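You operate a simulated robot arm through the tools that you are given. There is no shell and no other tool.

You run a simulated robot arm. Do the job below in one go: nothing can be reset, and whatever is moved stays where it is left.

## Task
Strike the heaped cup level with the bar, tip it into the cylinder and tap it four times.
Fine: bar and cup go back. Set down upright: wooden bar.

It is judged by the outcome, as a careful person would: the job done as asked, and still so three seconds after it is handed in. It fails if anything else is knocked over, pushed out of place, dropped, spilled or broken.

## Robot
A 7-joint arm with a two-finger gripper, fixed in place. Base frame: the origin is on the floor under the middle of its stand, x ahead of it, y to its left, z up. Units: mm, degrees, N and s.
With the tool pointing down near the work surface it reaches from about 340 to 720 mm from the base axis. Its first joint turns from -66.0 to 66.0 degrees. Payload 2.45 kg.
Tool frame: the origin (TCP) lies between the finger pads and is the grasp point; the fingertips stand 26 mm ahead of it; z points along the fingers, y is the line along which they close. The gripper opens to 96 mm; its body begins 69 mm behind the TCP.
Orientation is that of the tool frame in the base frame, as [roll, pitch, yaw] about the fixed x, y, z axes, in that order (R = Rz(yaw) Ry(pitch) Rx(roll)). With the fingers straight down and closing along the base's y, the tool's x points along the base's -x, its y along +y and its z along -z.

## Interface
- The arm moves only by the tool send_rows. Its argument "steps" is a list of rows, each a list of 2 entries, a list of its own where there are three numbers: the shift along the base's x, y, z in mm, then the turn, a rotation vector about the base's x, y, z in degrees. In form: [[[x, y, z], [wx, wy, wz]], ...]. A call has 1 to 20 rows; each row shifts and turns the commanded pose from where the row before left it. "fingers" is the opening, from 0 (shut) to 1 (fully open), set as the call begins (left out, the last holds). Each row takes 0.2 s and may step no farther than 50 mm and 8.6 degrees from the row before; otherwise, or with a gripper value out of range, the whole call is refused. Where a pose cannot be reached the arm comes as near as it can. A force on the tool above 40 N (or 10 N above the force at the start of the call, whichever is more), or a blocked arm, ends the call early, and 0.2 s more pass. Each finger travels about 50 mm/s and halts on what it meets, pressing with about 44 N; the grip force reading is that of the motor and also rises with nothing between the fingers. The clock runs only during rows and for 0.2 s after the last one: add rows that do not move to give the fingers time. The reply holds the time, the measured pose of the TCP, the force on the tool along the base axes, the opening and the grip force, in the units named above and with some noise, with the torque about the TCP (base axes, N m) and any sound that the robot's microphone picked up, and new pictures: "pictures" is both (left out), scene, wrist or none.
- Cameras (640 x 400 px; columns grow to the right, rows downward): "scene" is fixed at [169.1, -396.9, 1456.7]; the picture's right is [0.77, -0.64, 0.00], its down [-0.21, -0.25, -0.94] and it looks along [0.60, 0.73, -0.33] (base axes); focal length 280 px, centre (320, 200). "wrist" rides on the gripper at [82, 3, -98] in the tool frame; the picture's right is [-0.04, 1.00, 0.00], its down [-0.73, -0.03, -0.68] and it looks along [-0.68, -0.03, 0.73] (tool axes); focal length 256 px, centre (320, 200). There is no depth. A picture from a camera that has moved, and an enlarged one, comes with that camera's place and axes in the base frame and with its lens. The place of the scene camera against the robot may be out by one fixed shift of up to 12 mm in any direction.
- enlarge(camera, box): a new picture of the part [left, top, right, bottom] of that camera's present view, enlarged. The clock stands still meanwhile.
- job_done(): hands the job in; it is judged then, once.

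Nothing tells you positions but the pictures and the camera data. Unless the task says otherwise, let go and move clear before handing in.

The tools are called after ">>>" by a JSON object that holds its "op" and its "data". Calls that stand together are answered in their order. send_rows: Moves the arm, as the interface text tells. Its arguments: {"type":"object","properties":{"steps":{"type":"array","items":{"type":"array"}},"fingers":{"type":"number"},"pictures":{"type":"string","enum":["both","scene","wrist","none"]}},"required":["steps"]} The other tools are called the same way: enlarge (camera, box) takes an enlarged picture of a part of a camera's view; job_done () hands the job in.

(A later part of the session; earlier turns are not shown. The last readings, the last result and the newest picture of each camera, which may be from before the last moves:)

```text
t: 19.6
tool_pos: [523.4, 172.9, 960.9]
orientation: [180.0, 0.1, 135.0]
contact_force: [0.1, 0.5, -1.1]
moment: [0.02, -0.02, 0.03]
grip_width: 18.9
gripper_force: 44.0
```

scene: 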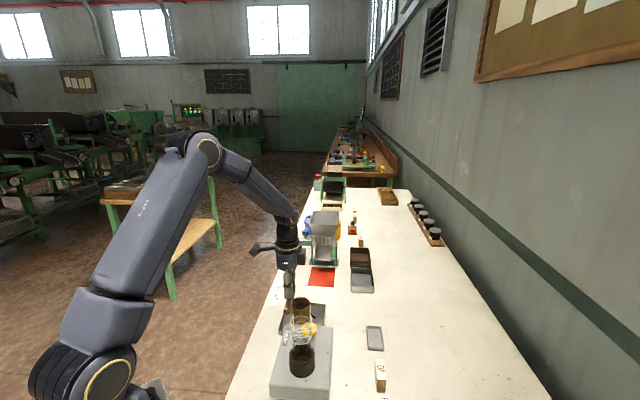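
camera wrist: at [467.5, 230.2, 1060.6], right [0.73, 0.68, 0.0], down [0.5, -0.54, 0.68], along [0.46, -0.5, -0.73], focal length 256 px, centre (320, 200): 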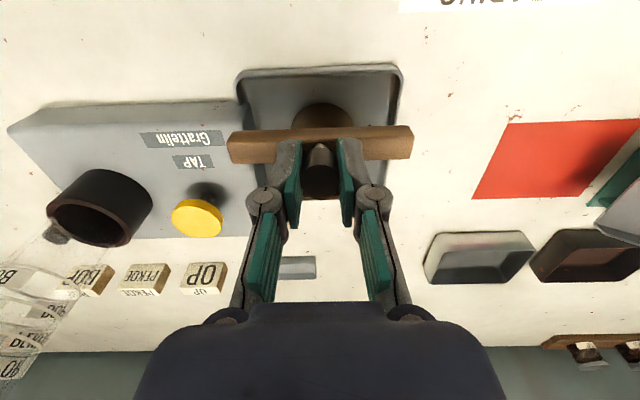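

No contact yet at this height; the rim is expected within the next 1–3 mm. Continuing.

>>> {"op": "send_rows", "data": {"steps": [[[0, 0, -1], [0, 0, 0]], [[0, 0, 0], [0, 0, 0]]], "pictures": "none"}}

>>> {"op": "send_rows", "data": {"steps": [[[0, 0, -0.7], [0, 0, 0]], [[0, 0, 0], [0, 0, 0]]], "pictures": "wrist"}}

>>> {"op": "enlarge", "data": {"camera": "scene", "box": [280, 288, 320, 313]}}

```text
t: 20.2
tool_pos: [523.4, 171.9, 958.0]
orientation: [-180.0, -0.1, 135.1]
contact_force: [1.2, 0.0, -0.1]
moment: [0.02, -0.05, -0.01]
grip_width: 18.9
gripper_force: 44.1
```

```text
t: 20.8
tool_pos: [522.9, 171.9, 957.7]
orientation: [179.9, 0.0, 135.1]
contact_force: [0.6, -0.1, 5.0]
moment: [-0.01, 0.01, 0.01]
grip_width: 18.7
gripper_force: 43.9
camera wrist: at [467.9, 230.1, 1057.7], right [0.73, 0.68, 0.0], down [0.5, -0.54, 0.68], along [0.46, -0.5, -0.73], focal length 256 px, centre (320, 200)
```

wrist: 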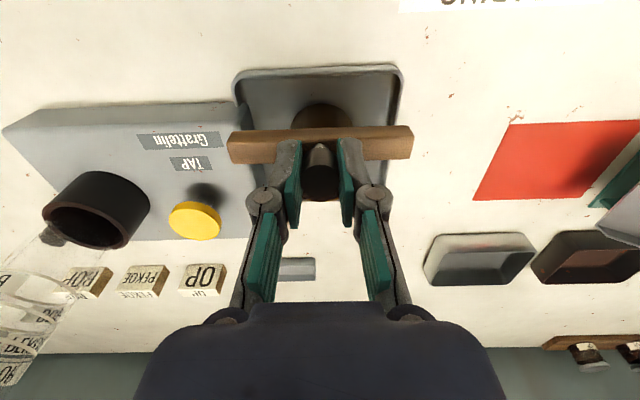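

```text
16.00 times, centred on (300, 300) of scene
camera zoom: at [169.0, -396.9, 1456.7], right [0.77, -0.64, 0.0], down [-0.21, -0.25, -0.94], along [0.6, 0.73, -0.33], focal length 4479 px, centre (640, -1408)
```

zoom: 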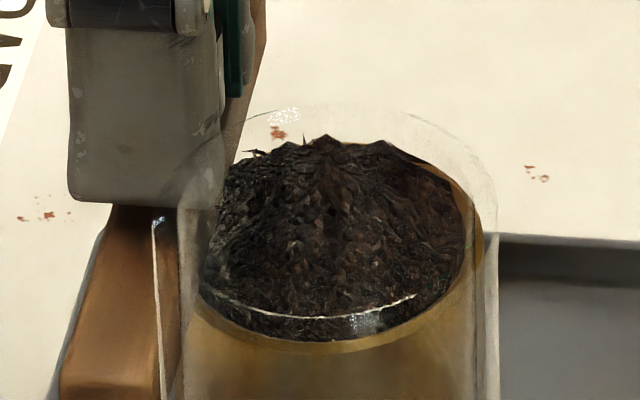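

Contact with the rim found (5 N at this height, ~0 just 0.7 mm above). I'll back off 0.6 mm to just skim the rim and check the force.

>>> {"op": "send_rows", "data": {"steps": [[[0, 0, 0.6], [0, 0, 0]], [[0, 0, 0], [0, 0, 0]]], "pictures": "none"}}

>>> {"op": "send_rows", "data": {"steps": [[[0, 0, 0], [0, 0, 0]]], "pictures": "none"}}

```text
t: 21.4
tool_pos: [522.8, 172.3, 956.5]
orientation: [179.9, 0.0, 135.2]
contact_force: [0.6, 0.0, 1.0]
moment: [-0.02, -0.02, 0.03]
grip_width: 19.0
gripper_force: 44.3
```

```text
t: 21.8
tool_pos: [522.7, 172.4, 958.2]
orientation: [180.0, 0.0, 135.1]
contact_force: [0.2, -0.8, 1.0]
moment: [-0.05, 0.01, 0.02]
grip_width: 18.6
gripper_force: 44.3
```

Very light contact (~1–2 N). I'll raise another 0.2 mm and sweep slowly across, away from the robot.

>>> {"op": "send_rows", "data": {"steps": [[[0, 0, 0.2], [0, 0, 0]], [[1.3, -1.3, 0], [0, 0, 0]], [[1.3, -1.3, 0], [0, 0, 0]], [[1.3, -1.3, 0], [0, 0, 0]], [[1.3, -1.3, 0], [0, 0, 0]], [[1.3, -1.3, 0], [0, 0, 0]], [[1.3, -1.3, 0], [0, 0, 0]], [[1.3, -1.3, 0], [0, 0, 0]], [[1.3, -1.3, 0], [0, 0, 0]], [[1.3, -1.3, 0], [0, 0, 0]], [[1.3, -1.3, 0], [0, 0, 0]], [[1.3, -1.3, 0], [0, 0, 0]], [[0, 0, 0], [0, 0, 0]]]}}

>>> {"op": "enlarge", "data": {"camera": "scene", "box": [272, 280, 336, 320]}}

>>> {"op": "enlarge", "data": {"camera": "wrist", "box": [220, 40, 412, 160]}}

```text
t: 24.6
tool_pos: [536.5, 158.2, 959.4]
orientation: [-179.9, -0.1, 135.0]
contact_force: [0.4, 0.1, -0.7]
moment: [0.01, 0.0, 0.03]
grip_width: 18.5
gripper_force: 43.7
camera wrist: at [480.8, 216.1, 1058.4], right [0.73, 0.68, 0.0], down [0.5, -0.54, 0.68], along [0.46, -0.5, -0.73], focal length 256 px, centre (320, 200)
```

scene: 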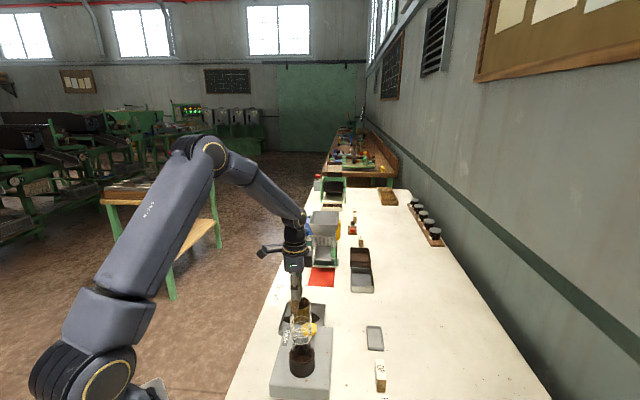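
wrist: 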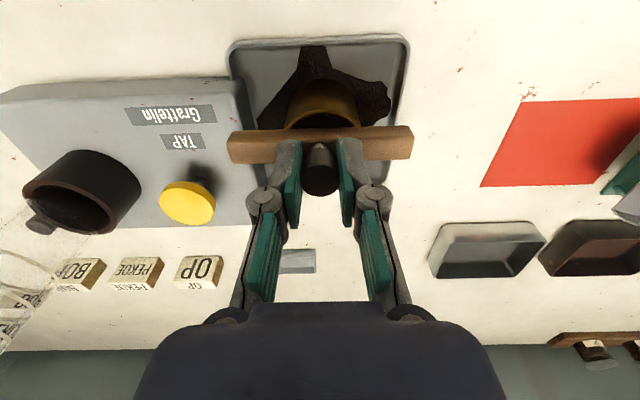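

```text
10.00 times, centred on (304, 300) of scene
camera zoom: at [169.1, -396.9, 1456.7], right [0.77, -0.64, 0.0], down [-0.21, -0.25, -0.94], along [0.6, 0.73, -0.33], focal length 2799 px, centre (480, -800)
```

zoom: 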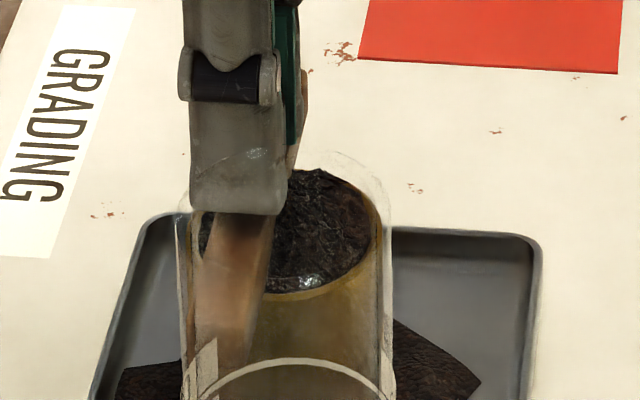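

```text
3.33 times, centred on (316, 100) of wrist
camera zoom: at [480.8, 216.1, 1058.4], right [0.73, 0.68, 0.0], down [0.5, -0.54, 0.68], along [0.46, -0.5, -0.73], focal length 853 px, centre (333, 533)
```

zoom: 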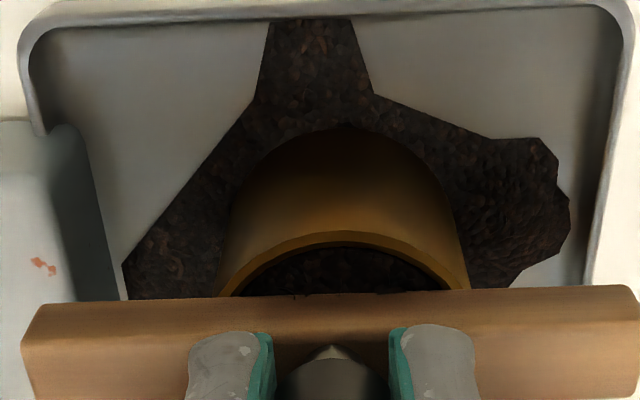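

The sweep works: excess falls into the tray and the swept part is level. Continuing the sweep across the rest of the rim.

>>> {"op": "send_rows", "data": {"steps": [[[1.3, -1.3, 0], [0, 0, 0]], [[1.3, -1.3, 0], [0, 0, 0]], [[1.3, -1.3, 0], [0, 0, 0]], [[1.3, -1.3, 0], [0, 0, 0]], [[1.3, -1.3, 0], [0, 0, 0]], [[1.3, -1.3, 0], [0, 0, 0]], [[1.3, -1.3, 0], [0, 0, 0]], [[1.3, -1.3, 0], [0, 0, 0]], [[1.3, -1.3, 0], [0, 0, 0]], [[1.3, -1.3, 0], [0, 0, 0]], [[1.3, -1.3, 0], [0, 0, 0]], [[1.3, -1.3, 0], [0, 0, 0]], [[1.3, -1.3, 0], [0, 0, 0]], [[1.3, -1.3, 0], [0, 0, 0]], [[1.3, -1.3, 0], [0, 0, 0]], [[1.3, -1.3, 0], [0, 0, 0]]], "pictures": "wrist"}}

>>> {"op": "send_rows", "data": {"steps": [[[1.5, -1.5, 0], [0, 0, 0]], [[1.5, -1.5, 0], [0, 0, 0]], [[1.5, -1.5, 0], [0, 0, 0]], [[1.5, -1.5, 0], [0, 0, 0]], [[1.5, -1.5, 0], [0, 0, 0]], [[1.5, -1.5, 0], [0, 0, 0]], [[1.5, -1.5, 0], [0, 0, 0]], [[1.5, -1.5, 0], [0, 0, 0]], [[1.5, -1.5, 0], [0, 0, 0]], [[1.5, -1.5, 0], [0, 0, 0]], [[1.5, -1.5, 0], [0, 0, 0]], [[1.5, -1.5, 0], [0, 0, 0]], [[1.5, -1.5, 0], [0, 0, 0]], [[0, 0, 0], [0, 0, 0]]]}}

>>> {"op": "enlarge", "data": {"camera": "scene", "box": [272, 280, 336, 320]}}

>>> {"op": "enlarge", "data": {"camera": "wrist", "box": [220, 20, 412, 140]}}

```text
t: 28.0
tool_pos: [557.2, 138.0, 958.7]
orientation: [180.0, 0.1, 135.1]
contact_force: [-4.8, 3.1, 20.2]
moment: [0.18, 0.39, -0.02]
grip_width: 18.5
gripper_force: 43.7
camera wrist: at [502.2, 196.5, 1058.5], right [0.73, 0.68, 0.0], down [0.5, -0.54, 0.68], along [0.46, -0.5, -0.73], focal length 256 px, centre (320, 200)
```

wrist: 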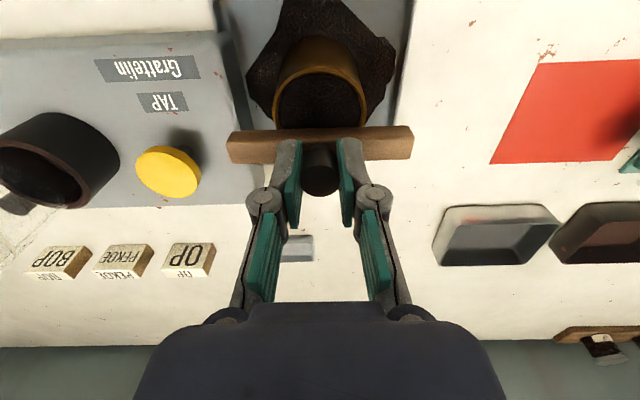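

```text
t: 31.0
tool_pos: [576.7, 118.3, 957.7]
orientation: [-179.8, -0.1, 135.1]
contact_force: [1.5, -1.8, 8.5]
moment: [-0.04, 0.0, 0.0]
grip_width: 18.6
gripper_force: 43.9
camera wrist: at [522.0, 176.4, 1057.6], right [0.73, 0.68, 0.0], down [0.5, -0.54, 0.68], along [0.46, -0.5, -0.73], focal length 256 px, centre (320, 200)
```

scene: 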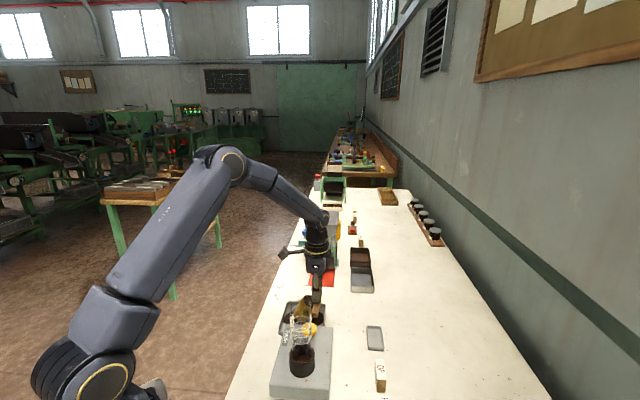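
wrist: 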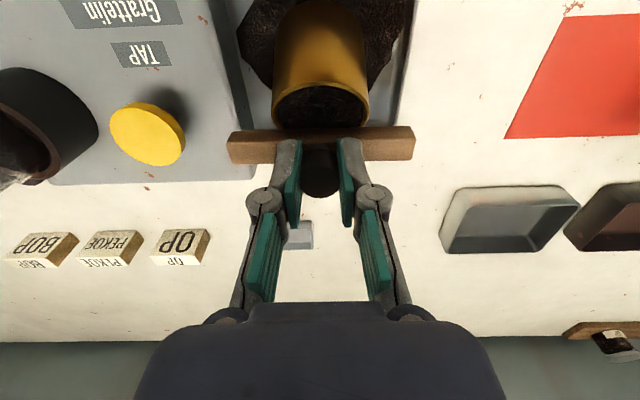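

```text
10.00 times, centred on (304, 300) of scene
camera zoom: at [169.0, -397.0, 1456.7], right [0.77, -0.64, 0.0], down [-0.21, -0.25, -0.94], along [0.6, 0.73, -0.33], focal length 2799 px, centre (480, -800)
```

zoom: 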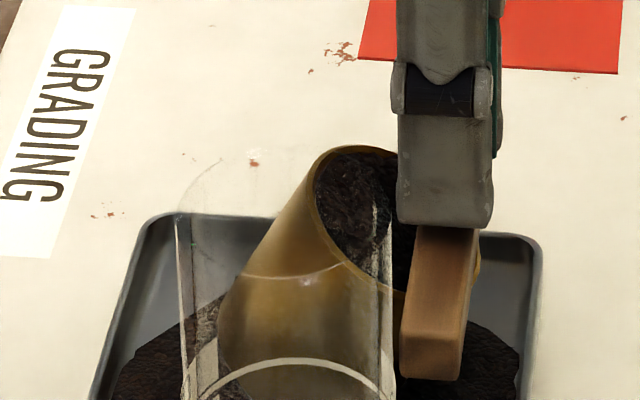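

```text
3.33 times, centred on (316, 80) of wrist
camera zoom: at [522.0, 176.4, 1057.6], right [0.73, 0.68, 0.0], down [0.5, -0.54, 0.68], along [0.46, -0.5, -0.73], focal length 853 px, centre (333, 600)
```

zoom: 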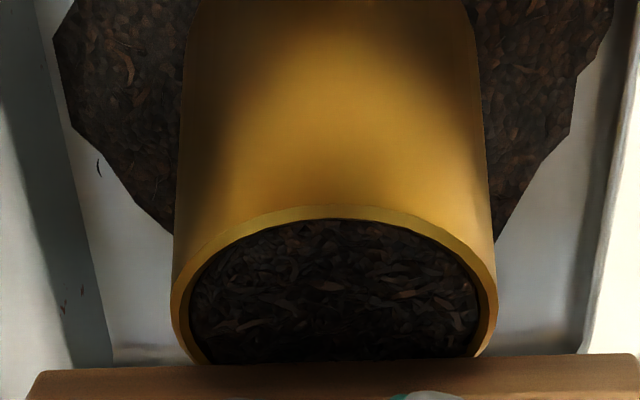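

Problem: friction dragged the rim and the cup is now tipped ~20–25° away, held there by the bar. I'll reverse the sweep slowly in small steps so the cup settles back upright under control rather than dropping.

>>> {"op": "send_rows", "data": {"steps": [[[-0.6, 0.6, 0], [0, 0, 0]], [[-0.6, 0.6, 0], [0, 0, 0]], [[-0.6, 0.6, 0], [0, 0, 0]], [[-0.6, 0.6, 0], [0, 0, 0]], [[-0.6, 0.6, 0], [0, 0, 0]], [[-0.6, 0.6, 0], [0, 0, 0]]]}}

>>> {"op": "enlarge", "data": {"camera": "scene", "box": [264, 280, 344, 330]}}

>>> {"op": "enlarge", "data": {"camera": "wrist", "box": [220, 0, 412, 120]}}

```text
t: 32.4
tool_pos: [574.5, 121.9, 958.9]
orientation: [180.0, 0.1, 135.1]
contact_force: [1.2, 0.5, 3.5]
moment: [0.06, -0.02, -0.01]
grip_width: 18.7
gripper_force: 43.7
camera wrist: at [518.4, 180.2, 1058.3], right [0.73, 0.68, 0.0], down [0.5, -0.54, 0.68], along [0.46, -0.5, -0.73], focal length 256 px, centre (320, 200)
```

scene: 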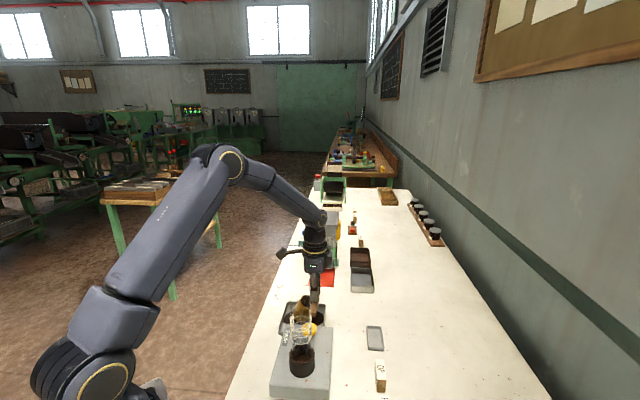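
wrist: 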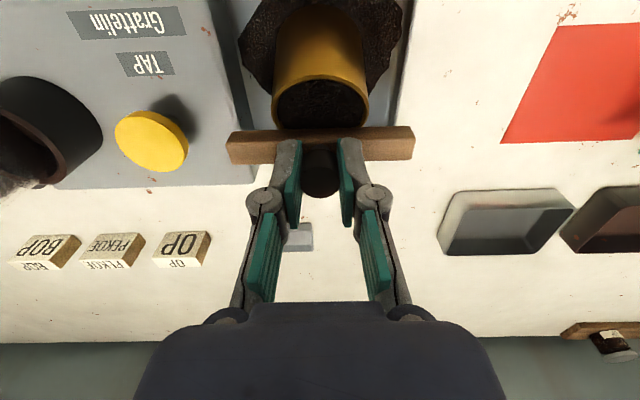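

```text
8.00 times, centred on (304, 305) of scene
camera zoom: at [169.1, -396.9, 1456.7], right [0.77, -0.64, 0.0], down [-0.21, -0.25, -0.94], along [0.6, 0.73, -0.33], focal length 2240 px, centre (448, -640)
```

zoom: 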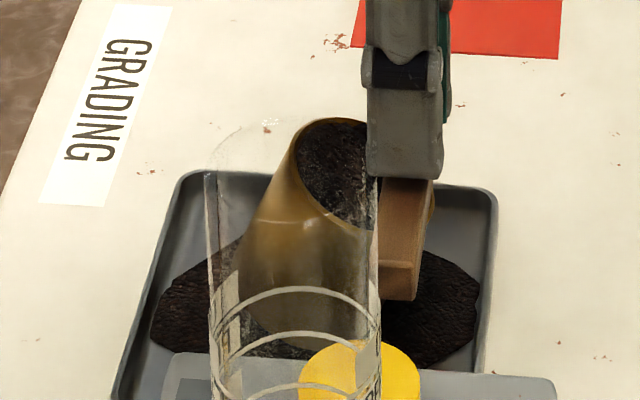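

```text
3.33 times, centred on (316, 60) of wrist
camera zoom: at [518.4, 180.2, 1058.3], right [0.73, 0.68, 0.0], down [0.5, -0.54, 0.68], along [0.46, -0.5, -0.73], focal length 853 px, centre (333, 667)
```

zoom: 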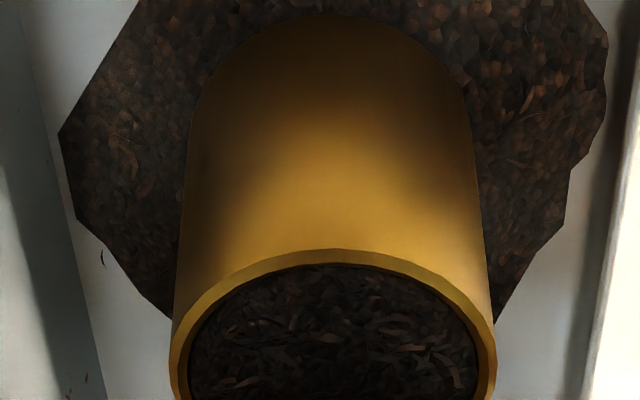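

The cup is still upright-recoverable and the force has dropped to 3.5 N. Continuing the slow reverse.

>>> {"op": "send_rows", "data": {"steps": [[[-0.6, 0.6, 0], [0, 0, 0]], [[-0.6, 0.6, 0], [0, 0, 0]], [[-0.6, 0.6, 0], [0, 0, 0]], [[-0.6, 0.6, 0], [0, 0, 0]], [[-0.6, 0.6, 0], [0, 0, 0]], [[-0.6, 0.6, 0], [0, 0, 0]]]}}

>>> {"op": "enlarge", "data": {"camera": "scene", "box": [264, 280, 344, 330]}}

>>> {"op": "enlarge", "data": {"camera": "wrist", "box": [220, 0, 412, 120]}}

```text
t: 33.8
tool_pos: [570.7, 124.8, 958.2]
orientation: [-180.0, 0.0, 135.1]
contact_force: [1.0, 0.2, 0.0]
moment: [-0.02, 0.0, 0.0]
grip_width: 18.7
gripper_force: 43.8
camera wrist: at [514.7, 183.5, 1057.7], right [0.73, 0.68, 0.0], down [0.5, -0.54, 0.68], along [0.46, -0.5, -0.73], focal length 256 px, centre (320, 200)
```

scene: 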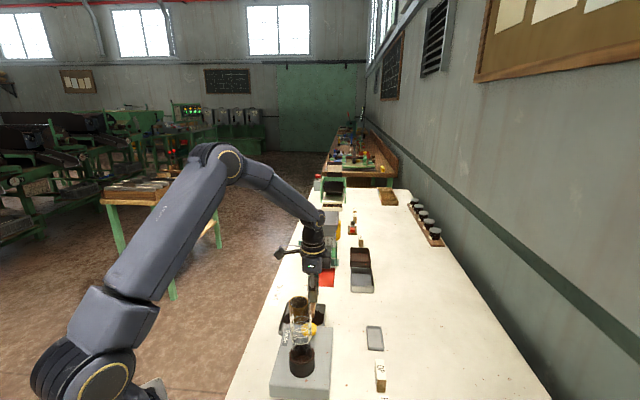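
wrist: 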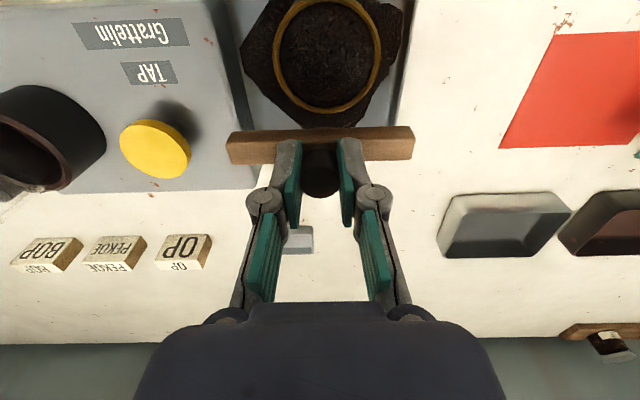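

```text
8.00 times, centred on (304, 305) of scene
camera zoom: at [169.1, -396.9, 1456.7], right [0.77, -0.64, 0.0], down [-0.21, -0.25, -0.94], along [0.6, 0.73, -0.33], focal length 2240 px, centre (448, -640)
```

zoom: 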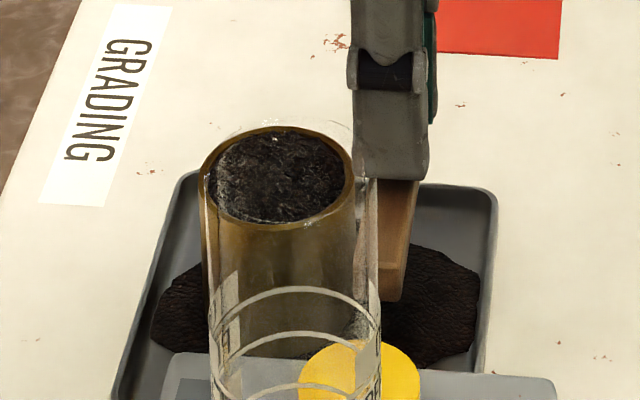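

```text
3.33 times, centred on (316, 60) of wrist
camera zoom: at [514.7, 183.5, 1057.7], right [0.73, 0.68, 0.0], down [0.5, -0.54, 0.68], along [0.46, -0.5, -0.73], focal length 853 px, centre (333, 667)
```

zoom: 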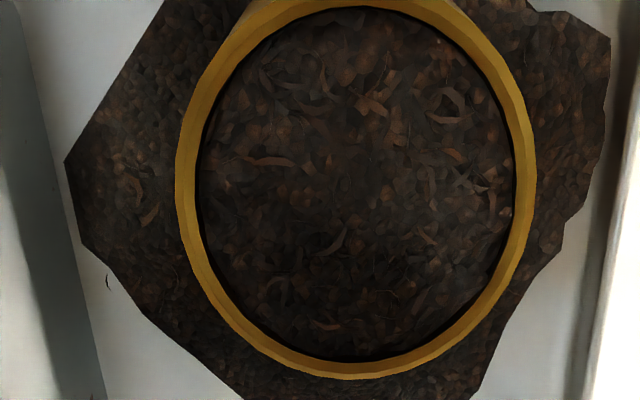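

The cup slipped back upright off the bar and the tea in it looks flat, just within the rim; the excess lies in the tray. I'll raise the bar clear and inspect the cup closely.

>>> {"op": "send_rows", "data": {"steps": [[[1, -1, 0], [0, 0, 0]], [[2, -2, 5], [0, 0, 0]], [[5, -5, 10], [0, 0, 0]], [[0, 0, 20], [0, 0, 0]], [[0, 0, 0], [0, 0, 0]]]}}

>>> {"op": "enlarge", "data": {"camera": "scene", "box": [264, 280, 344, 330]}}

>>> {"op": "enlarge", "data": {"camera": "wrist", "box": [220, 0, 412, 120]}}

```text
t: 35.0
tool_pos: [578.8, 118.0, 993.4]
orientation: [-180.0, 0.0, 135.1]
contact_force: [0.7, 0.0, -0.2]
moment: [0.02, -0.01, 0.0]
grip_width: 18.9
gripper_force: 44.3
camera wrist: at [524.2, 176.0, 1093.4], right [0.73, 0.68, 0.0], down [0.5, -0.54, 0.68], along [0.46, -0.5, -0.73], focal length 256 px, centre (320, 200)
```

scene: 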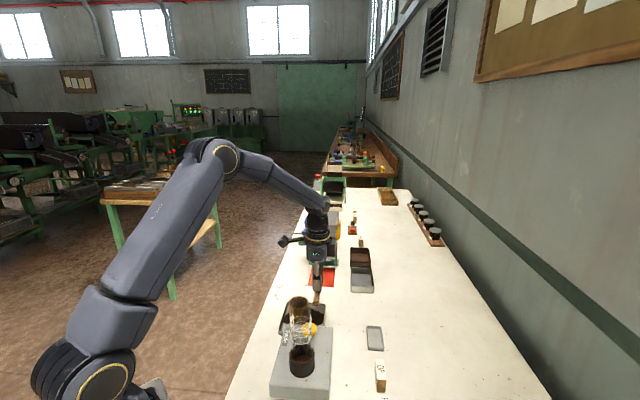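
wrist: 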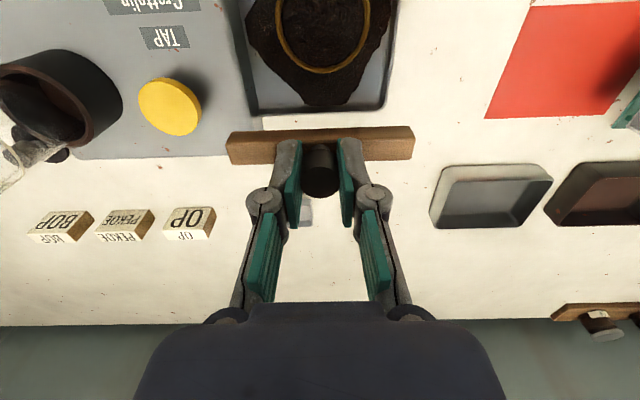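

```text
8.00 times, centred on (304, 305) of scene
camera zoom: at [169.1, -396.9, 1456.7], right [0.77, -0.64, 0.0], down [-0.21, -0.25, -0.94], along [0.6, 0.73, -0.33], focal length 2240 px, centre (448, -640)
```

zoom: 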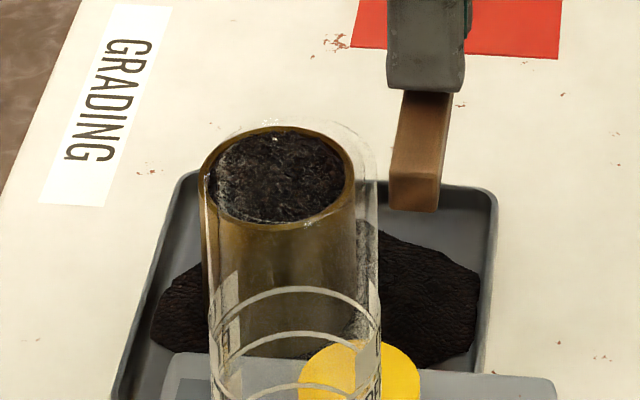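

```text
3.33 times, centred on (316, 60) of wrist
camera zoom: at [524.2, 176.0, 1093.4], right [0.73, 0.68, 0.0], down [0.5, -0.54, 0.68], along [0.46, -0.5, -0.73], focal length 853 px, centre (333, 667)
```

zoom: 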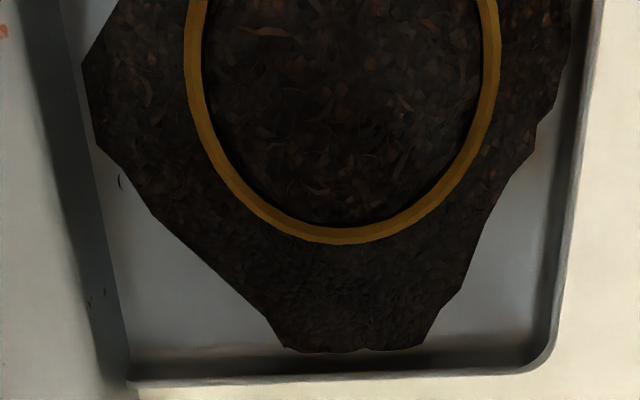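

The cup is upright and level-filled, though it may have shifted a few mm. First I'll return the bar: over its original spot, then down.

>>> {"op": "send_rows", "data": {"steps": [[[15, -15, 0], [0, 0, 0]], [[20, -20, 0], [0, 0, 0]], [[20, -20, 0], [0, 0, 0]], [[8.1, -8.1, 0], [0, 0, 0]], [[0, 0, -25], [0, 0, 0]], [[0, 0, -25], [0, 0, 0]], [[0, 0, -20], [0, 0, 0]], [[0, 0, -15], [0, 0, 0]], [[0, 0, -6], [0, 0, 0]], [[0, 0, 0], [0, 0, 0]]]}}

>>> {"op": "enlarge", "data": {"camera": "scene", "box": [322, 290, 386, 340]}}

```text
t: 37.2
tool_pos: [642.3, 55.1, 902.4]
orientation: [-179.9, -0.1, 135.1]
contact_force: [0.4, 0.7, -0.8]
moment: [0.02, -0.01, 0.0]
grip_width: 18.9
gripper_force: 43.7
camera wrist: at [587.4, 114.0, 1001.6], right [0.73, 0.68, 0.0], down [0.5, -0.54, 0.68], along [0.46, -0.5, -0.73], focal length 256 px, centre (320, 200)
```

scene: 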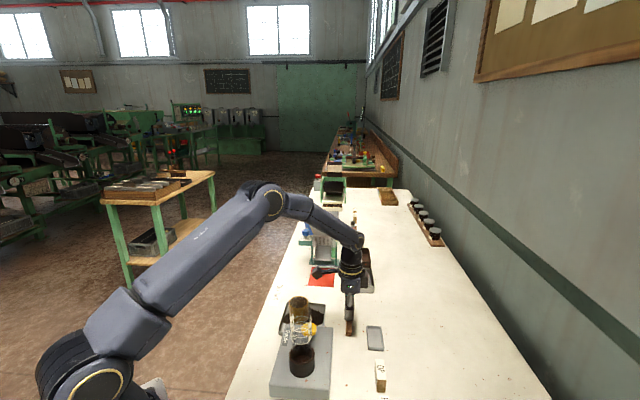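
wrist: 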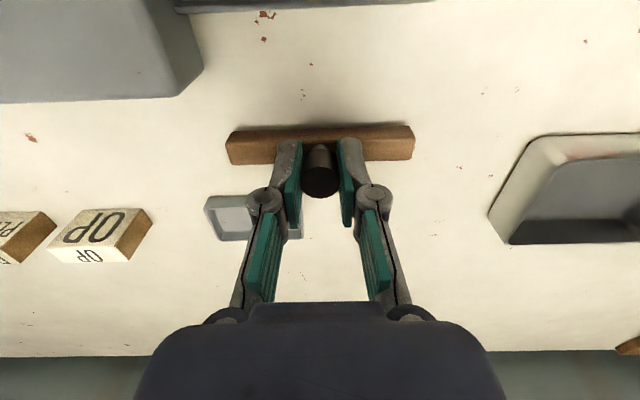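

```text
8.00 times, centred on (354, 315) of scene
camera zoom: at [169.1, -396.9, 1456.7], right [0.77, -0.64, 0.0], down [-0.21, -0.25, -0.94], along [0.6, 0.73, -0.33], focal length 2240 px, centre (48, -720)
```

zoom: 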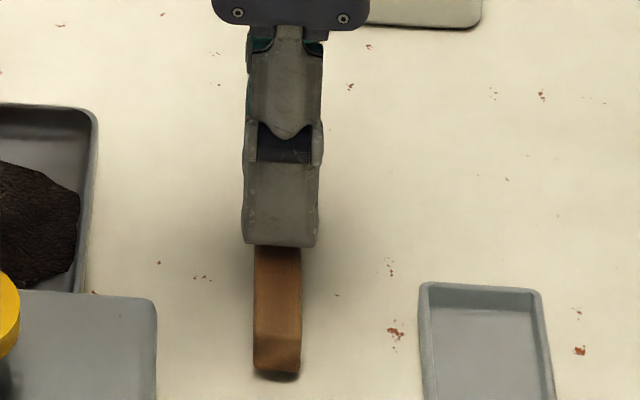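

The bar is 4 mm above its original spot. Lowering the last bit gently.

>>> {"op": "send_rows", "data": {"steps": [[[0, 0, -1.5], [0, 0, 0]], [[0, 0, -1.5], [0, 0, 0]], [[0, 0, -0.6], [0, 0, 0]], [[0, 0, 0], [0, 0, 0]]], "pictures": "none"}}

>>> {"op": "send_rows", "data": {"steps": [[[0, 0, -0.5], [0, 0, 0]], [[0, 0, 0], [0, 0, 0]]], "pictures": "wrist"}}

>>> {"op": "enlarge", "data": {"camera": "scene", "box": [330, 295, 378, 345]}}

```text
t: 38.2
tool_pos: [641.4, 54.1, 898.2]
orientation: [-180.0, 0.0, 135.1]
contact_force: [0.6, 0.7, -0.4]
moment: [0.0, -0.03, 0.01]
grip_width: 18.5
gripper_force: 43.6
```

```text
t: 38.8
tool_pos: [641.9, 53.2, 898.5]
orientation: [-180.0, 0.0, 135.1]
contact_force: [0.0, 0.9, -1.6]
moment: [0.01, 0.04, -0.01]
grip_width: 18.9
gripper_force: 43.5
camera wrist: at [586.5, 112.0, 998.0], right [0.73, 0.68, 0.0], down [0.5, -0.54, 0.68], along [0.46, -0.5, -0.73], focal length 256 px, centre (320, 200)
```

wrist: 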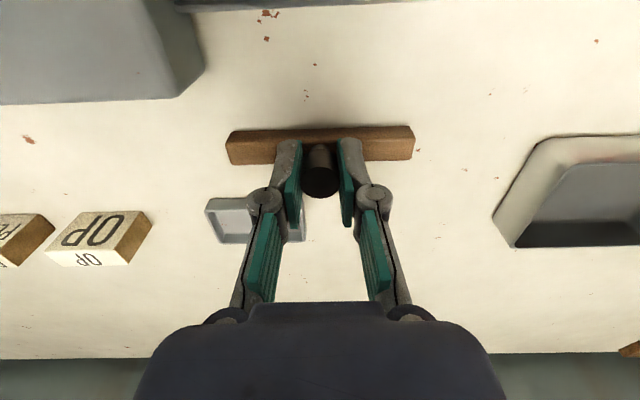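

```text
8.00 times, centred on (354, 320) of scene
camera zoom: at [169.1, -396.9, 1456.7], right [0.77, -0.64, 0.0], down [-0.21, -0.25, -0.94], along [0.6, 0.73, -0.33], focal length 2240 px, centre (48, -760)
```

zoom: 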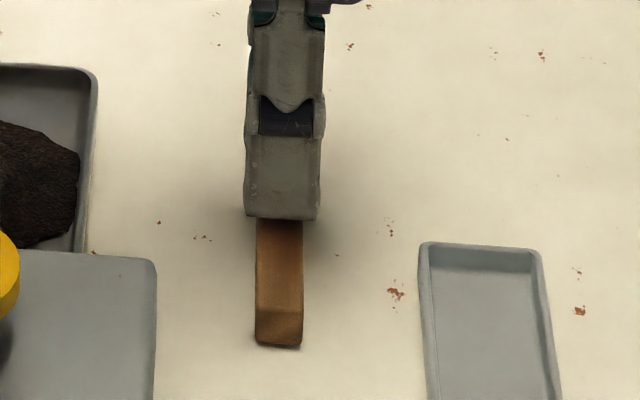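

No contact yet—the bar seems to have slipped up ~1–1.5 mm in the grip. Lowering by half-millimetre steps until it touches.

>>> {"op": "send_rows", "data": {"steps": [[[0, 0, -0.5], [0, 0, 0]], [[0, 0, 0], [0, 0, 0]]], "pictures": "none"}}

>>> {"op": "send_rows", "data": {"steps": [[[0, 0, -0.5], [0, 0, 0]], [[0, 0, 0], [0, 0, 0]]], "pictures": "none"}}

>>> {"op": "send_rows", "data": {"steps": [[[0, 0, -0.5], [0, 0, 0]], [[0, 0, 0], [0, 0, 0]]], "pictures": "none"}}

>>> {"op": "enlarge", "data": {"camera": "scene", "box": [330, 295, 378, 345]}}

```text
t: 39.4
tool_pos: [640.6, 55.4, 896.9]
orientation: [180.0, 0.1, 135.0]
contact_force: [-0.4, -0.2, 0.3]
moment: [-0.01, 0.01, -0.02]
grip_width: 18.8
gripper_force: 43.3
```

```text
t: 40.0
tool_pos: [641.0, 54.0, 896.9]
orientation: [-180.0, 0.0, 135.0]
contact_force: [0.0, -0.8, -0.5]
moment: [0.03, 0.02, -0.01]
grip_width: 18.5
gripper_force: 44.1
```

```text
t: 40.6
tool_pos: [641.5, 53.0, 895.7]
orientation: [-180.0, 0.0, 135.1]
contact_force: [0.1, 0.3, 0.9]
moment: [0.0, 0.0, 0.01]
grip_width: 18.4
gripper_force: 43.7
```

```text
8.00 times, centred on (354, 320) of scene
camera zoom: at [169.1, -396.9, 1456.7], right [0.77, -0.64, 0.0], down [-0.21, -0.25, -0.94], along [0.6, 0.73, -0.33], focal length 2240 px, centre (48, -760)
```

zoom: 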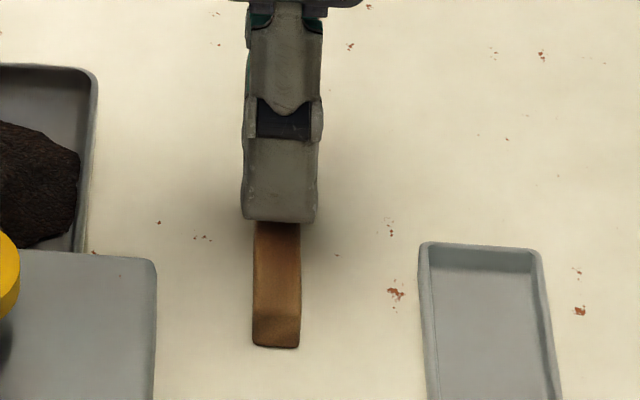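

Nearly touching. One more small step to confirm contact before releasing.

>>> {"op": "send_rows", "data": {"steps": [[[0, 0, -0.4], [0, 0, 0]], [[0, 0, 0], [0, 0, 0]]], "pictures": "none"}}

>>> {"op": "enlarge", "data": {"camera": "wrist", "box": [220, 100, 428, 230]}}

```text
t: 41.2
tool_pos: [642.5, 54.3, 895.9]
orientation: [179.9, 0.0, 135.1]
contact_force: [0.5, -0.6, 3.1]
moment: [-0.09, -0.04, -0.02]
grip_width: 18.6
gripper_force: 44.2
```

```text
3.08 times, centred on (324, 165) of wrist
camera zoom: at [586.2, 113.0, 996.1], right [0.73, 0.68, 0.0], down [0.5, -0.54, 0.68], along [0.46, -0.5, -0.73], focal length 788 px, centre (308, 308)
```

zoom: 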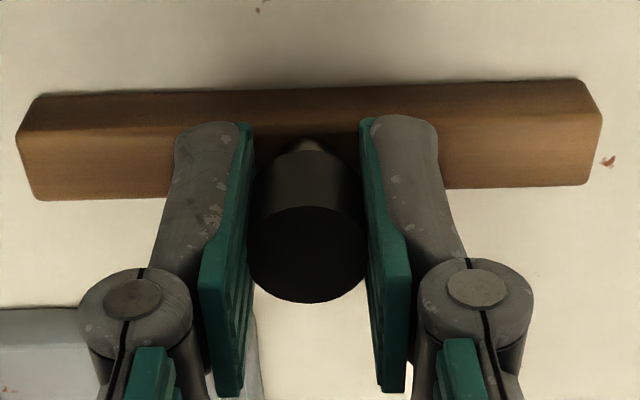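

Contact confirmed (3 N). Releasing the knob and checking the bar stays flat.

>>> {"op": "send_rows", "data": {"steps": [[[0, 0, 0], [0, 0, 0]], [[0, 0, 0], [0, 0, 0]], [[0, 0, 0], [0, 0, 0]], [[0, 0, 0], [0, 0, 0]]], "fingers": 0.47, "pictures": "wrist"}}

>>> {"op": "enlarge", "data": {"camera": "scene", "box": [330, 295, 378, 345]}}

```text
t: 42.2
tool_pos: [641.5, 54.6, 896.8]
orientation: [180.0, 0.0, 135.1]
contact_force: [0.3, -0.4, 0.8]
moment: [0.02, -0.01, -0.02]
grip_width: 45.5
gripper_force: 0.0
camera wrist: at [586.0, 113.2, 995.9], right [0.73, 0.68, 0.0], down [0.5, -0.54, 0.68], along [0.46, -0.5, -0.73], focal length 256 px, centre (320, 200)
```

wrist: 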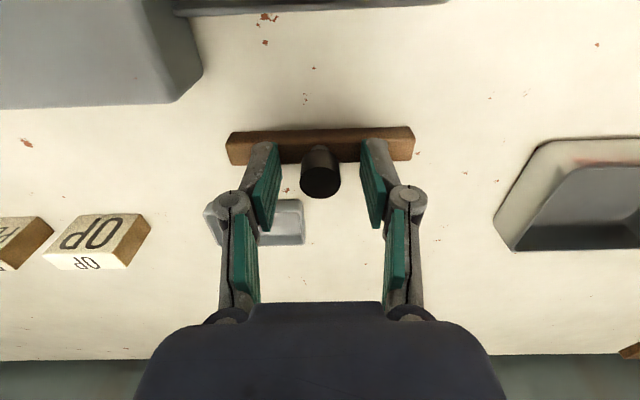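

```text
8.00 times, centred on (354, 320) of scene
camera zoom: at [169.1, -396.9, 1456.7], right [0.77, -0.64, 0.0], down [-0.21, -0.25, -0.94], along [0.6, 0.73, -0.33], focal length 2240 px, centre (48, -760)
```

zoom: 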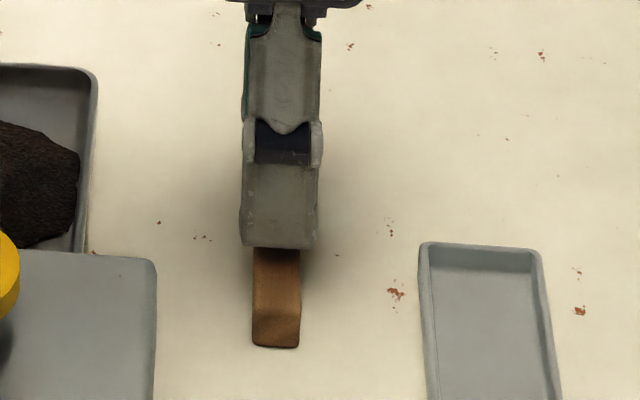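

Bar released and standing flat with its knob up. Lifting straight up and comparing with its original place.

>>> {"op": "send_rows", "data": {"steps": [[[0, 0, 8], [0, 0, 0]], [[0, 0, 15], [0, 0, 0]], [[0, 0, 25], [0, 0, 0]], [[0, 0, 30], [0, 0, 0]], [[0, 0, 30], [0, 0, 0]], [[0, 0, 20], [0, 0, 0]]]}}

>>> {"op": "enlarge", "data": {"camera": "scene", "box": [276, 290, 364, 345]}}

```text
t: 43.6
tool_pos: [640.4, 53.0, 1025.7]
orientation: [-180.0, 0.0, 135.1]
contact_force: [0.5, -1.2, -0.6]
moment: [0.0, -0.03, 0.0]
grip_width: 45.3
gripper_force: 0.1
camera wrist: at [584.6, 112.2, 1124.7], right [0.73, 0.68, 0.0], down [0.5, -0.54, 0.68], along [0.46, -0.5, -0.73], focal length 256 px, centre (320, 200)
```

scene: 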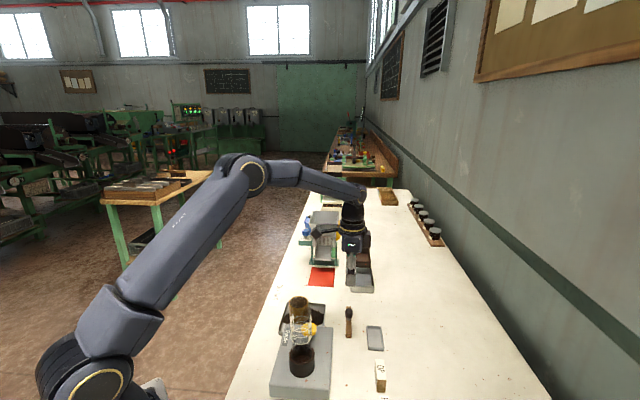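
wrist: 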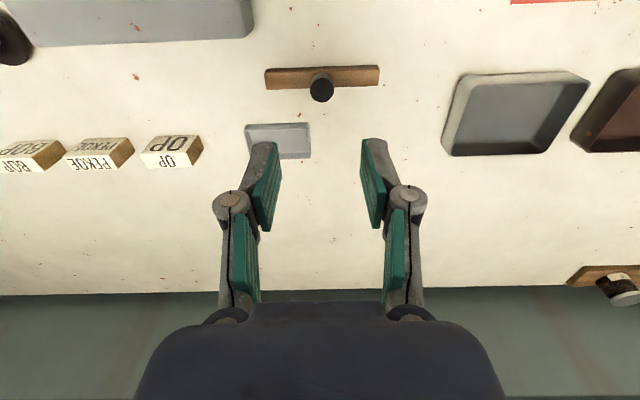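

```text
7.27 times, centred on (320, 318) of scene
camera zoom: at [169.1, -396.9, 1456.7], right [0.77, -0.64, 0.0], down [-0.21, -0.25, -0.94], along [0.6, 0.73, -0.33], focal length 2036 px, centre (320, -654)
```

zoom: 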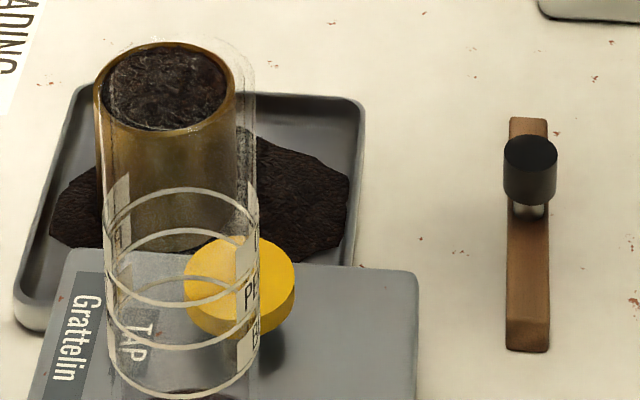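

The bar is back (within a few mm of its original spot). Now I'll move back to the front edge side to inspect the cup's position and uprightness.

>>> {"op": "send_rows", "data": {"steps": [[[-20, 20, 10], [0, 0, 0]], [[-20, 20, 5], [0, 0, 0]], [[-20, 20, 5], [0, 0, 0]], [[-20, 20, 5], [0, 0, 0]], [[-20, 20, 5], [0, 0, 0]], [[-20, 20, 5], [0, 0, 0]], [[-20, 20, 0], [0, 0, 0]], [[-20, 20, 0], [0, 0, 0]]], "fingers": 1, "pictures": "wrist"}}

>>> {"op": "enlarge", "data": {"camera": "wrist", "box": [240, 60, 400, 160]}}

```text
t: 45.4
tool_pos: [479.8, 213.9, 1058.0]
orientation: [179.9, 0.1, 135.0]
contact_force: [0.1, 1.2, 0.2]
moment: [-0.01, -0.01, 0.0]
grip_width: 96.1
gripper_force: 0.0
camera wrist: at [424.6, 272.9, 1156.9], right [0.73, 0.68, 0.0], down [0.5, -0.54, 0.68], along [0.46, -0.5, -0.73], focal length 256 px, centre (320, 200)
```

wrist: 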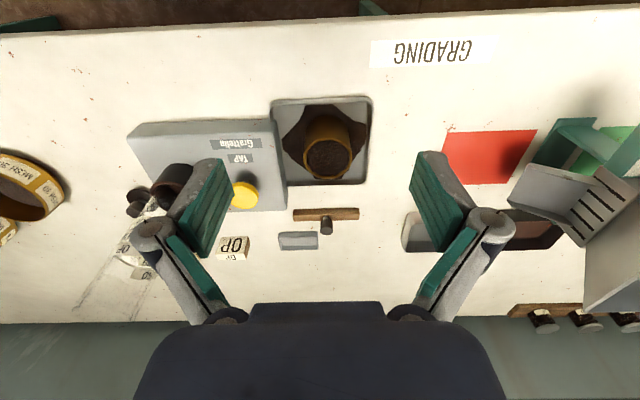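

```text
4.00 times, centred on (320, 110) of wrist
camera zoom: at [424.6, 272.9, 1156.9], right [0.73, 0.68, 0.0], down [0.5, -0.54, 0.68], along [0.46, -0.5, -0.73], focal length 1024 px, centre (320, 560)
```

zoom: 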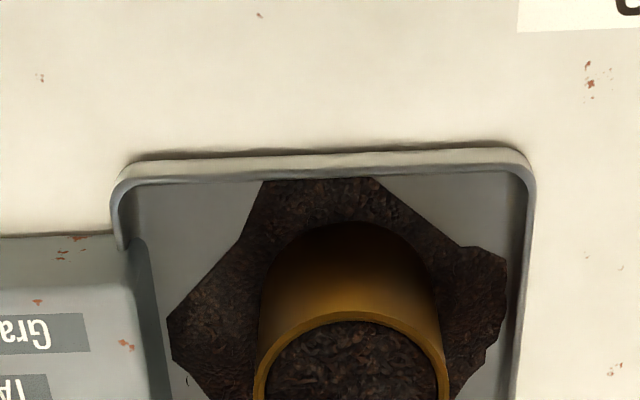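

The cup is upright with level tea, shifted ~7 mm within the tray (I'll correct it when returning it). To pour I need to grip it from the side and roll, so I'll first test the wrist range in free air by turning the tool 180° up here.

>>> {"op": "send_rows", "data": {"steps": [[[0, 0, 20], [0, 0, 8.5]], [[0, 0, 20], [0, 0, 8.5]], [[0, 0, 20], [0, 0, 8.5]], [[0, 0, 20], [0, 0, 8.5]], [[0, 0, 0], [0, 0, 8.5]], [[0, 0, 0], [0, 0, 8.5]], [[0, 0, 0], [0, 0, 8.5]], [[0, 0, 0], [0, 0, 8.5]], [[0, 0, 0], [0, 0, 8.5]], [[0, 0, 0], [0, 0, 8.5]], [[0, 0, 0], [0, 0, 8.5]]], "pictures": "none"}}

>>> {"op": "send_rows", "data": {"steps": [[[0, 0, 0], [0, 0, 8.5]], [[0, 0, 0], [0, 0, 8.5]], [[0, 0, 0], [0, 0, 8.5]], [[0, 0, 0], [0, 0, 8.5]], [[0, 0, 0], [0, 0, 8.5]], [[0, 0, 0], [0, 0, 8.5]], [[0, 0, 0], [0, 0, 8.5]], [[0, 0, 0], [0, 0, 8.5]], [[0, 0, 0], [0, 0, 8.5]], [[0, 0, 0], [0, 0, 8.5]], [[0, 0, 0], [0, 0, 0]]]}}

```text
t: 47.8
tool_pos: [481.5, 214.5, 1138.5]
orientation: [180.0, -0.1, -131.2]
contact_force: [0.4, -1.1, -0.4]
moment: [0.02, 0.01, 0.01]
grip_width: 95.9
gripper_force: 0.1
```

```text
t: 50.2
tool_pos: [480.3, 214.1, 1139.8]
orientation: [179.9, -0.1, -46.3]
contact_force: [-0.1, -0.2, -1.0]
moment: [0.02, 0.01, 0.03]
grip_width: 95.7
gripper_force: 0.0
camera wrist: at [535.0, 151.4, 1239.4], right [-0.75, -0.66, 0.0], down [-0.49, 0.55, 0.68], along [-0.45, 0.51, -0.73], focal length 256 px, centre (320, 200)
```

scene: 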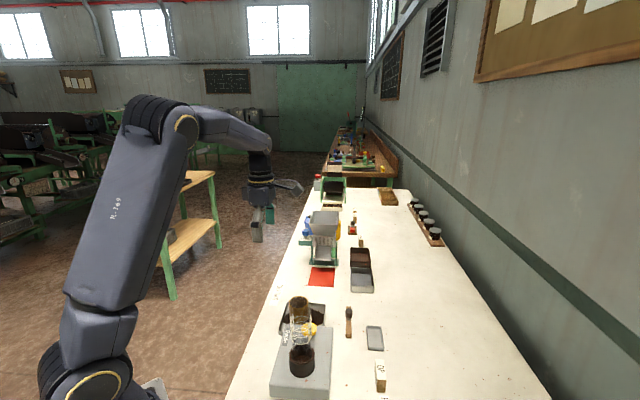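
wrist: 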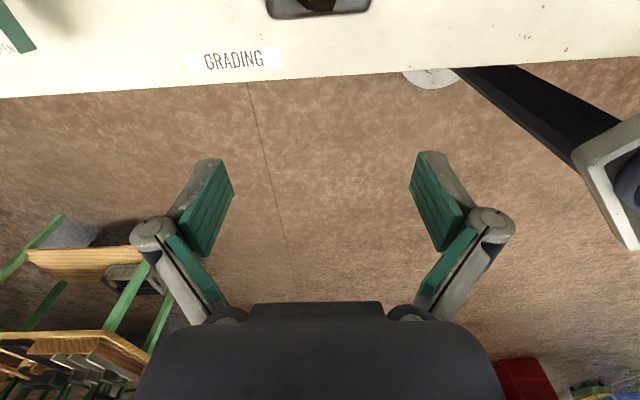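

The wrist turns fully; the camera is now on the far side so it will end up on top when I tilt the tool to horizontal. Next, a free-air test: tilt the tool to 25° below horizontal pointing toward +v.

>>> {"op": "send_rows", "data": {"steps": [[[0, 0, 0], [0, 0, 1.3]], [[0, 0, 0], [-6.01, -6.01, 0]], [[0, 0, 0], [-6.01, -6.01, 0]], [[0, 0, 0], [-6.01, -6.01, 0]], [[0, 0, 0], [-6.01, -6.01, 0]], [[0, 0, 0], [-6.01, -6.01, 0]], [[0, 0, 0], [-6.01, -6.01, 0]], [[0, 0, 0], [-6.01, -6.01, 0]], [[0, 0, 0], [-3.89, -3.89, 0]], [[0, 0, 0], [0, 0, 0]]]}}

>>> {"op": "enlarge", "data": {"camera": "scene", "box": [200, 160, 360, 260]}}

```text
t: 52.4
tool_pos: [480.6, 214.4, 1140.5]
orientation: [-179.7, -65.1, -45.4]
contact_force: [0.1, 0.2, -0.4]
moment: [-0.02, 0.01, -0.03]
grip_width: 96.0
gripper_force: 0.0
camera wrist: at [440.1, 249.1, 1256.9], right [-0.72, -0.69, -0.04], down [-0.63, 0.68, -0.38], along [0.29, -0.25, -0.92], focal length 256 px, centre (320, 200)
```

scene: 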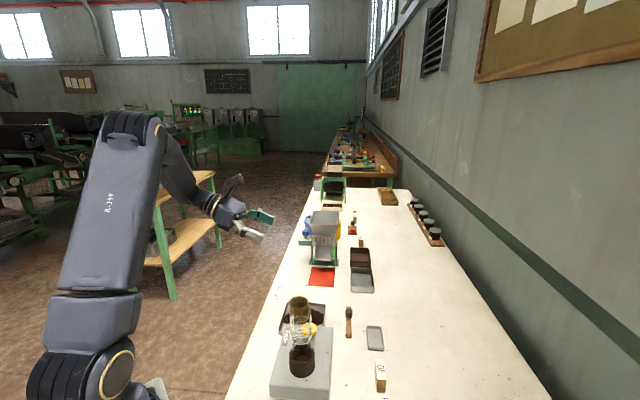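
wrist: 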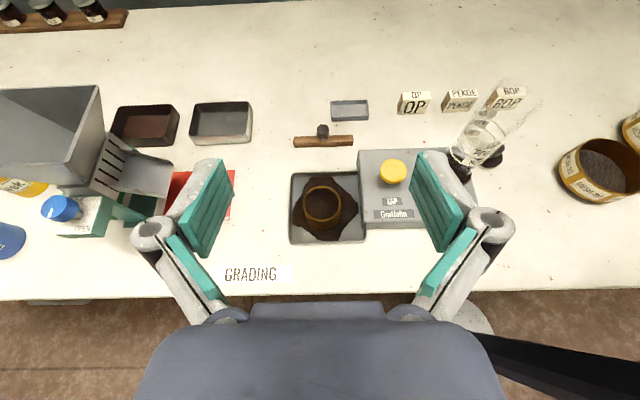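

```text
4.00 times, centred on (280, 210) of scene
camera zoom: at [169.1, -396.9, 1456.7], right [0.77, -0.64, 0.0], down [-0.21, -0.25, -0.94], along [0.6, 0.73, -0.33], focal length 1120 px, centre (480, 160)
```

zoom: 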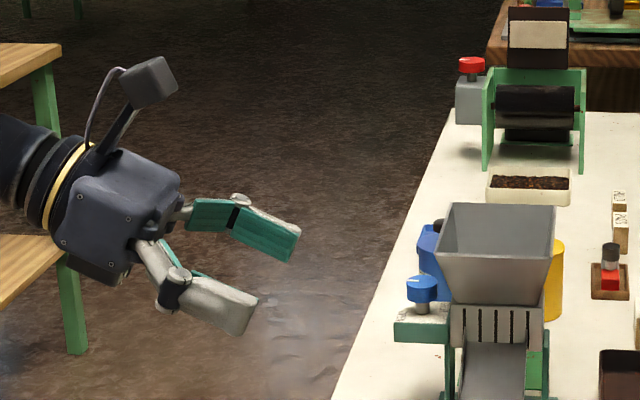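

The tilted pose is reached with the camera on top. Next free-air test: move (high, z≈1260) to near above the cylinder and try the pouring roll, empty-handed.

>>> {"op": "send_rows", "data": {"steps": [[[0, 0, 30], [0, 0, 0]], [[0, 0, 30], [0, 0, 0]], [[0, 0, 30], [0, 0, 0]], [[0, 0, 30], [0, 0, 0]], [[-2, -30, 0], [0, 0, 0]], [[-2, -30, 0], [0, 0, 0]], [[-2, -30, 0], [0, 0, 0]], [[-2, -30, 0], [0, 0, 0]], [[-2, -30, 0], [0, 0, 0]], [[0, -30, 0], [0, 0, 0]], [[0, 0, 0], [0, 0, 0]]]}}

```text
t: 54.8
tool_pos: [471.6, 31.2, 1258.7]
orientation: [-179.8, -65.0, -45.3]
contact_force: [0.7, -0.1, 0.0]
moment: [0.01, -0.03, -0.04]
grip_width: 96.0
gripper_force: 0.0
camera wrist: at [430.4, 66.1, 1376.3], right [-0.72, -0.69, -0.04], down [-0.63, 0.68, -0.38], along [0.29, -0.25, -0.93], focal length 256 px, centre (320, 200)
```

scene: 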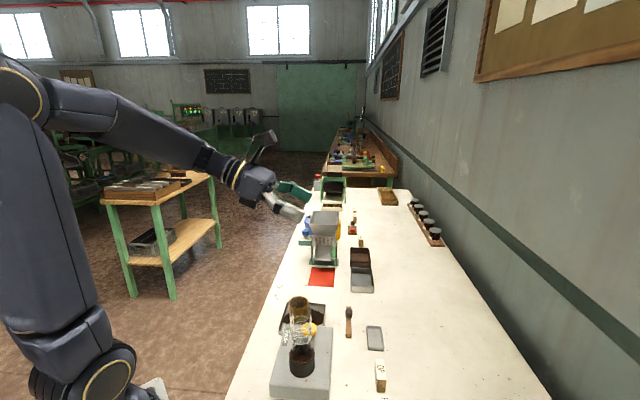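
wrist: 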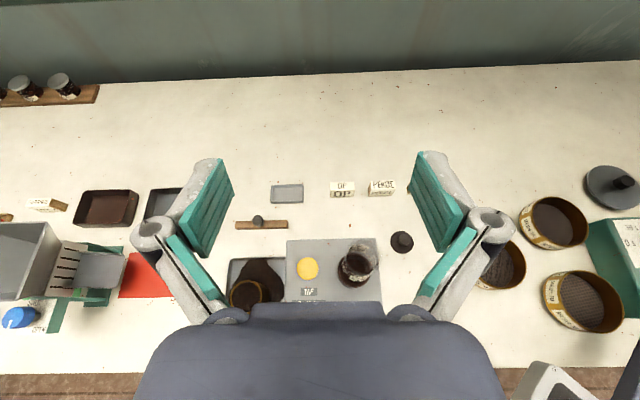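

The arm reaches here. The camera now looks nearly straight down on the cylinder, so I'll zoom in to measure its axis and rim.

>>> {"op": "enlarge", "data": {"camera": "wrist", "box": [272, 225, 400, 305]}}

>>> {"op": "enlarge", "data": {"camera": "scene", "box": [260, 290, 356, 350]}}

```text
5.00 times, centred on (336, 265) of wrist
camera zoom: at [430.4, 66.1, 1376.3], right [-0.72, -0.69, -0.04], down [-0.63, 0.68, -0.38], along [0.29, -0.25, -0.93], focal length 1280 px, centre (240, -125)
```

zoom: 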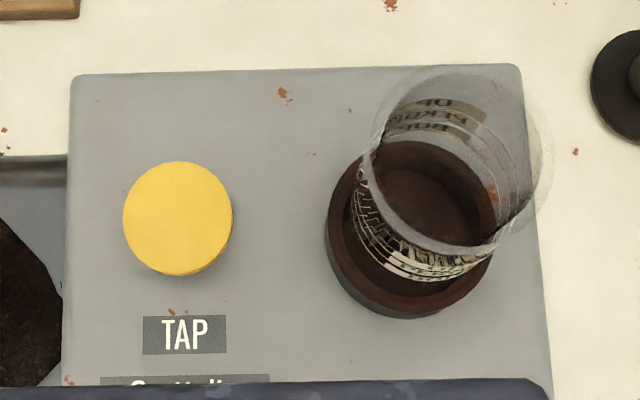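

```text
6.67 times, centred on (308, 320) of scene
camera zoom: at [169.1, -396.9, 1456.7], right [0.77, -0.64, 0.0], down [-0.21, -0.25, -0.94], along [0.6, 0.73, -0.33], focal length 1866 px, centre (400, -600)
```

zoom: 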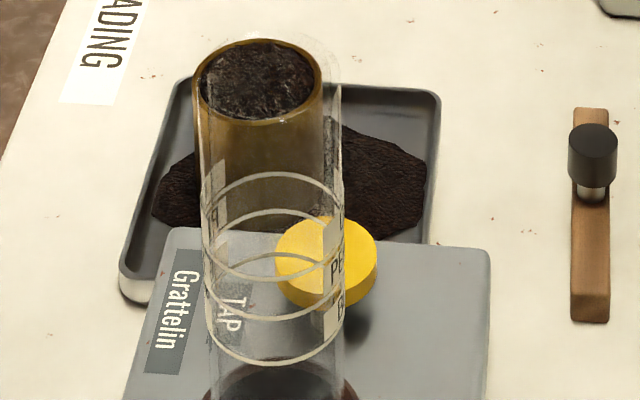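

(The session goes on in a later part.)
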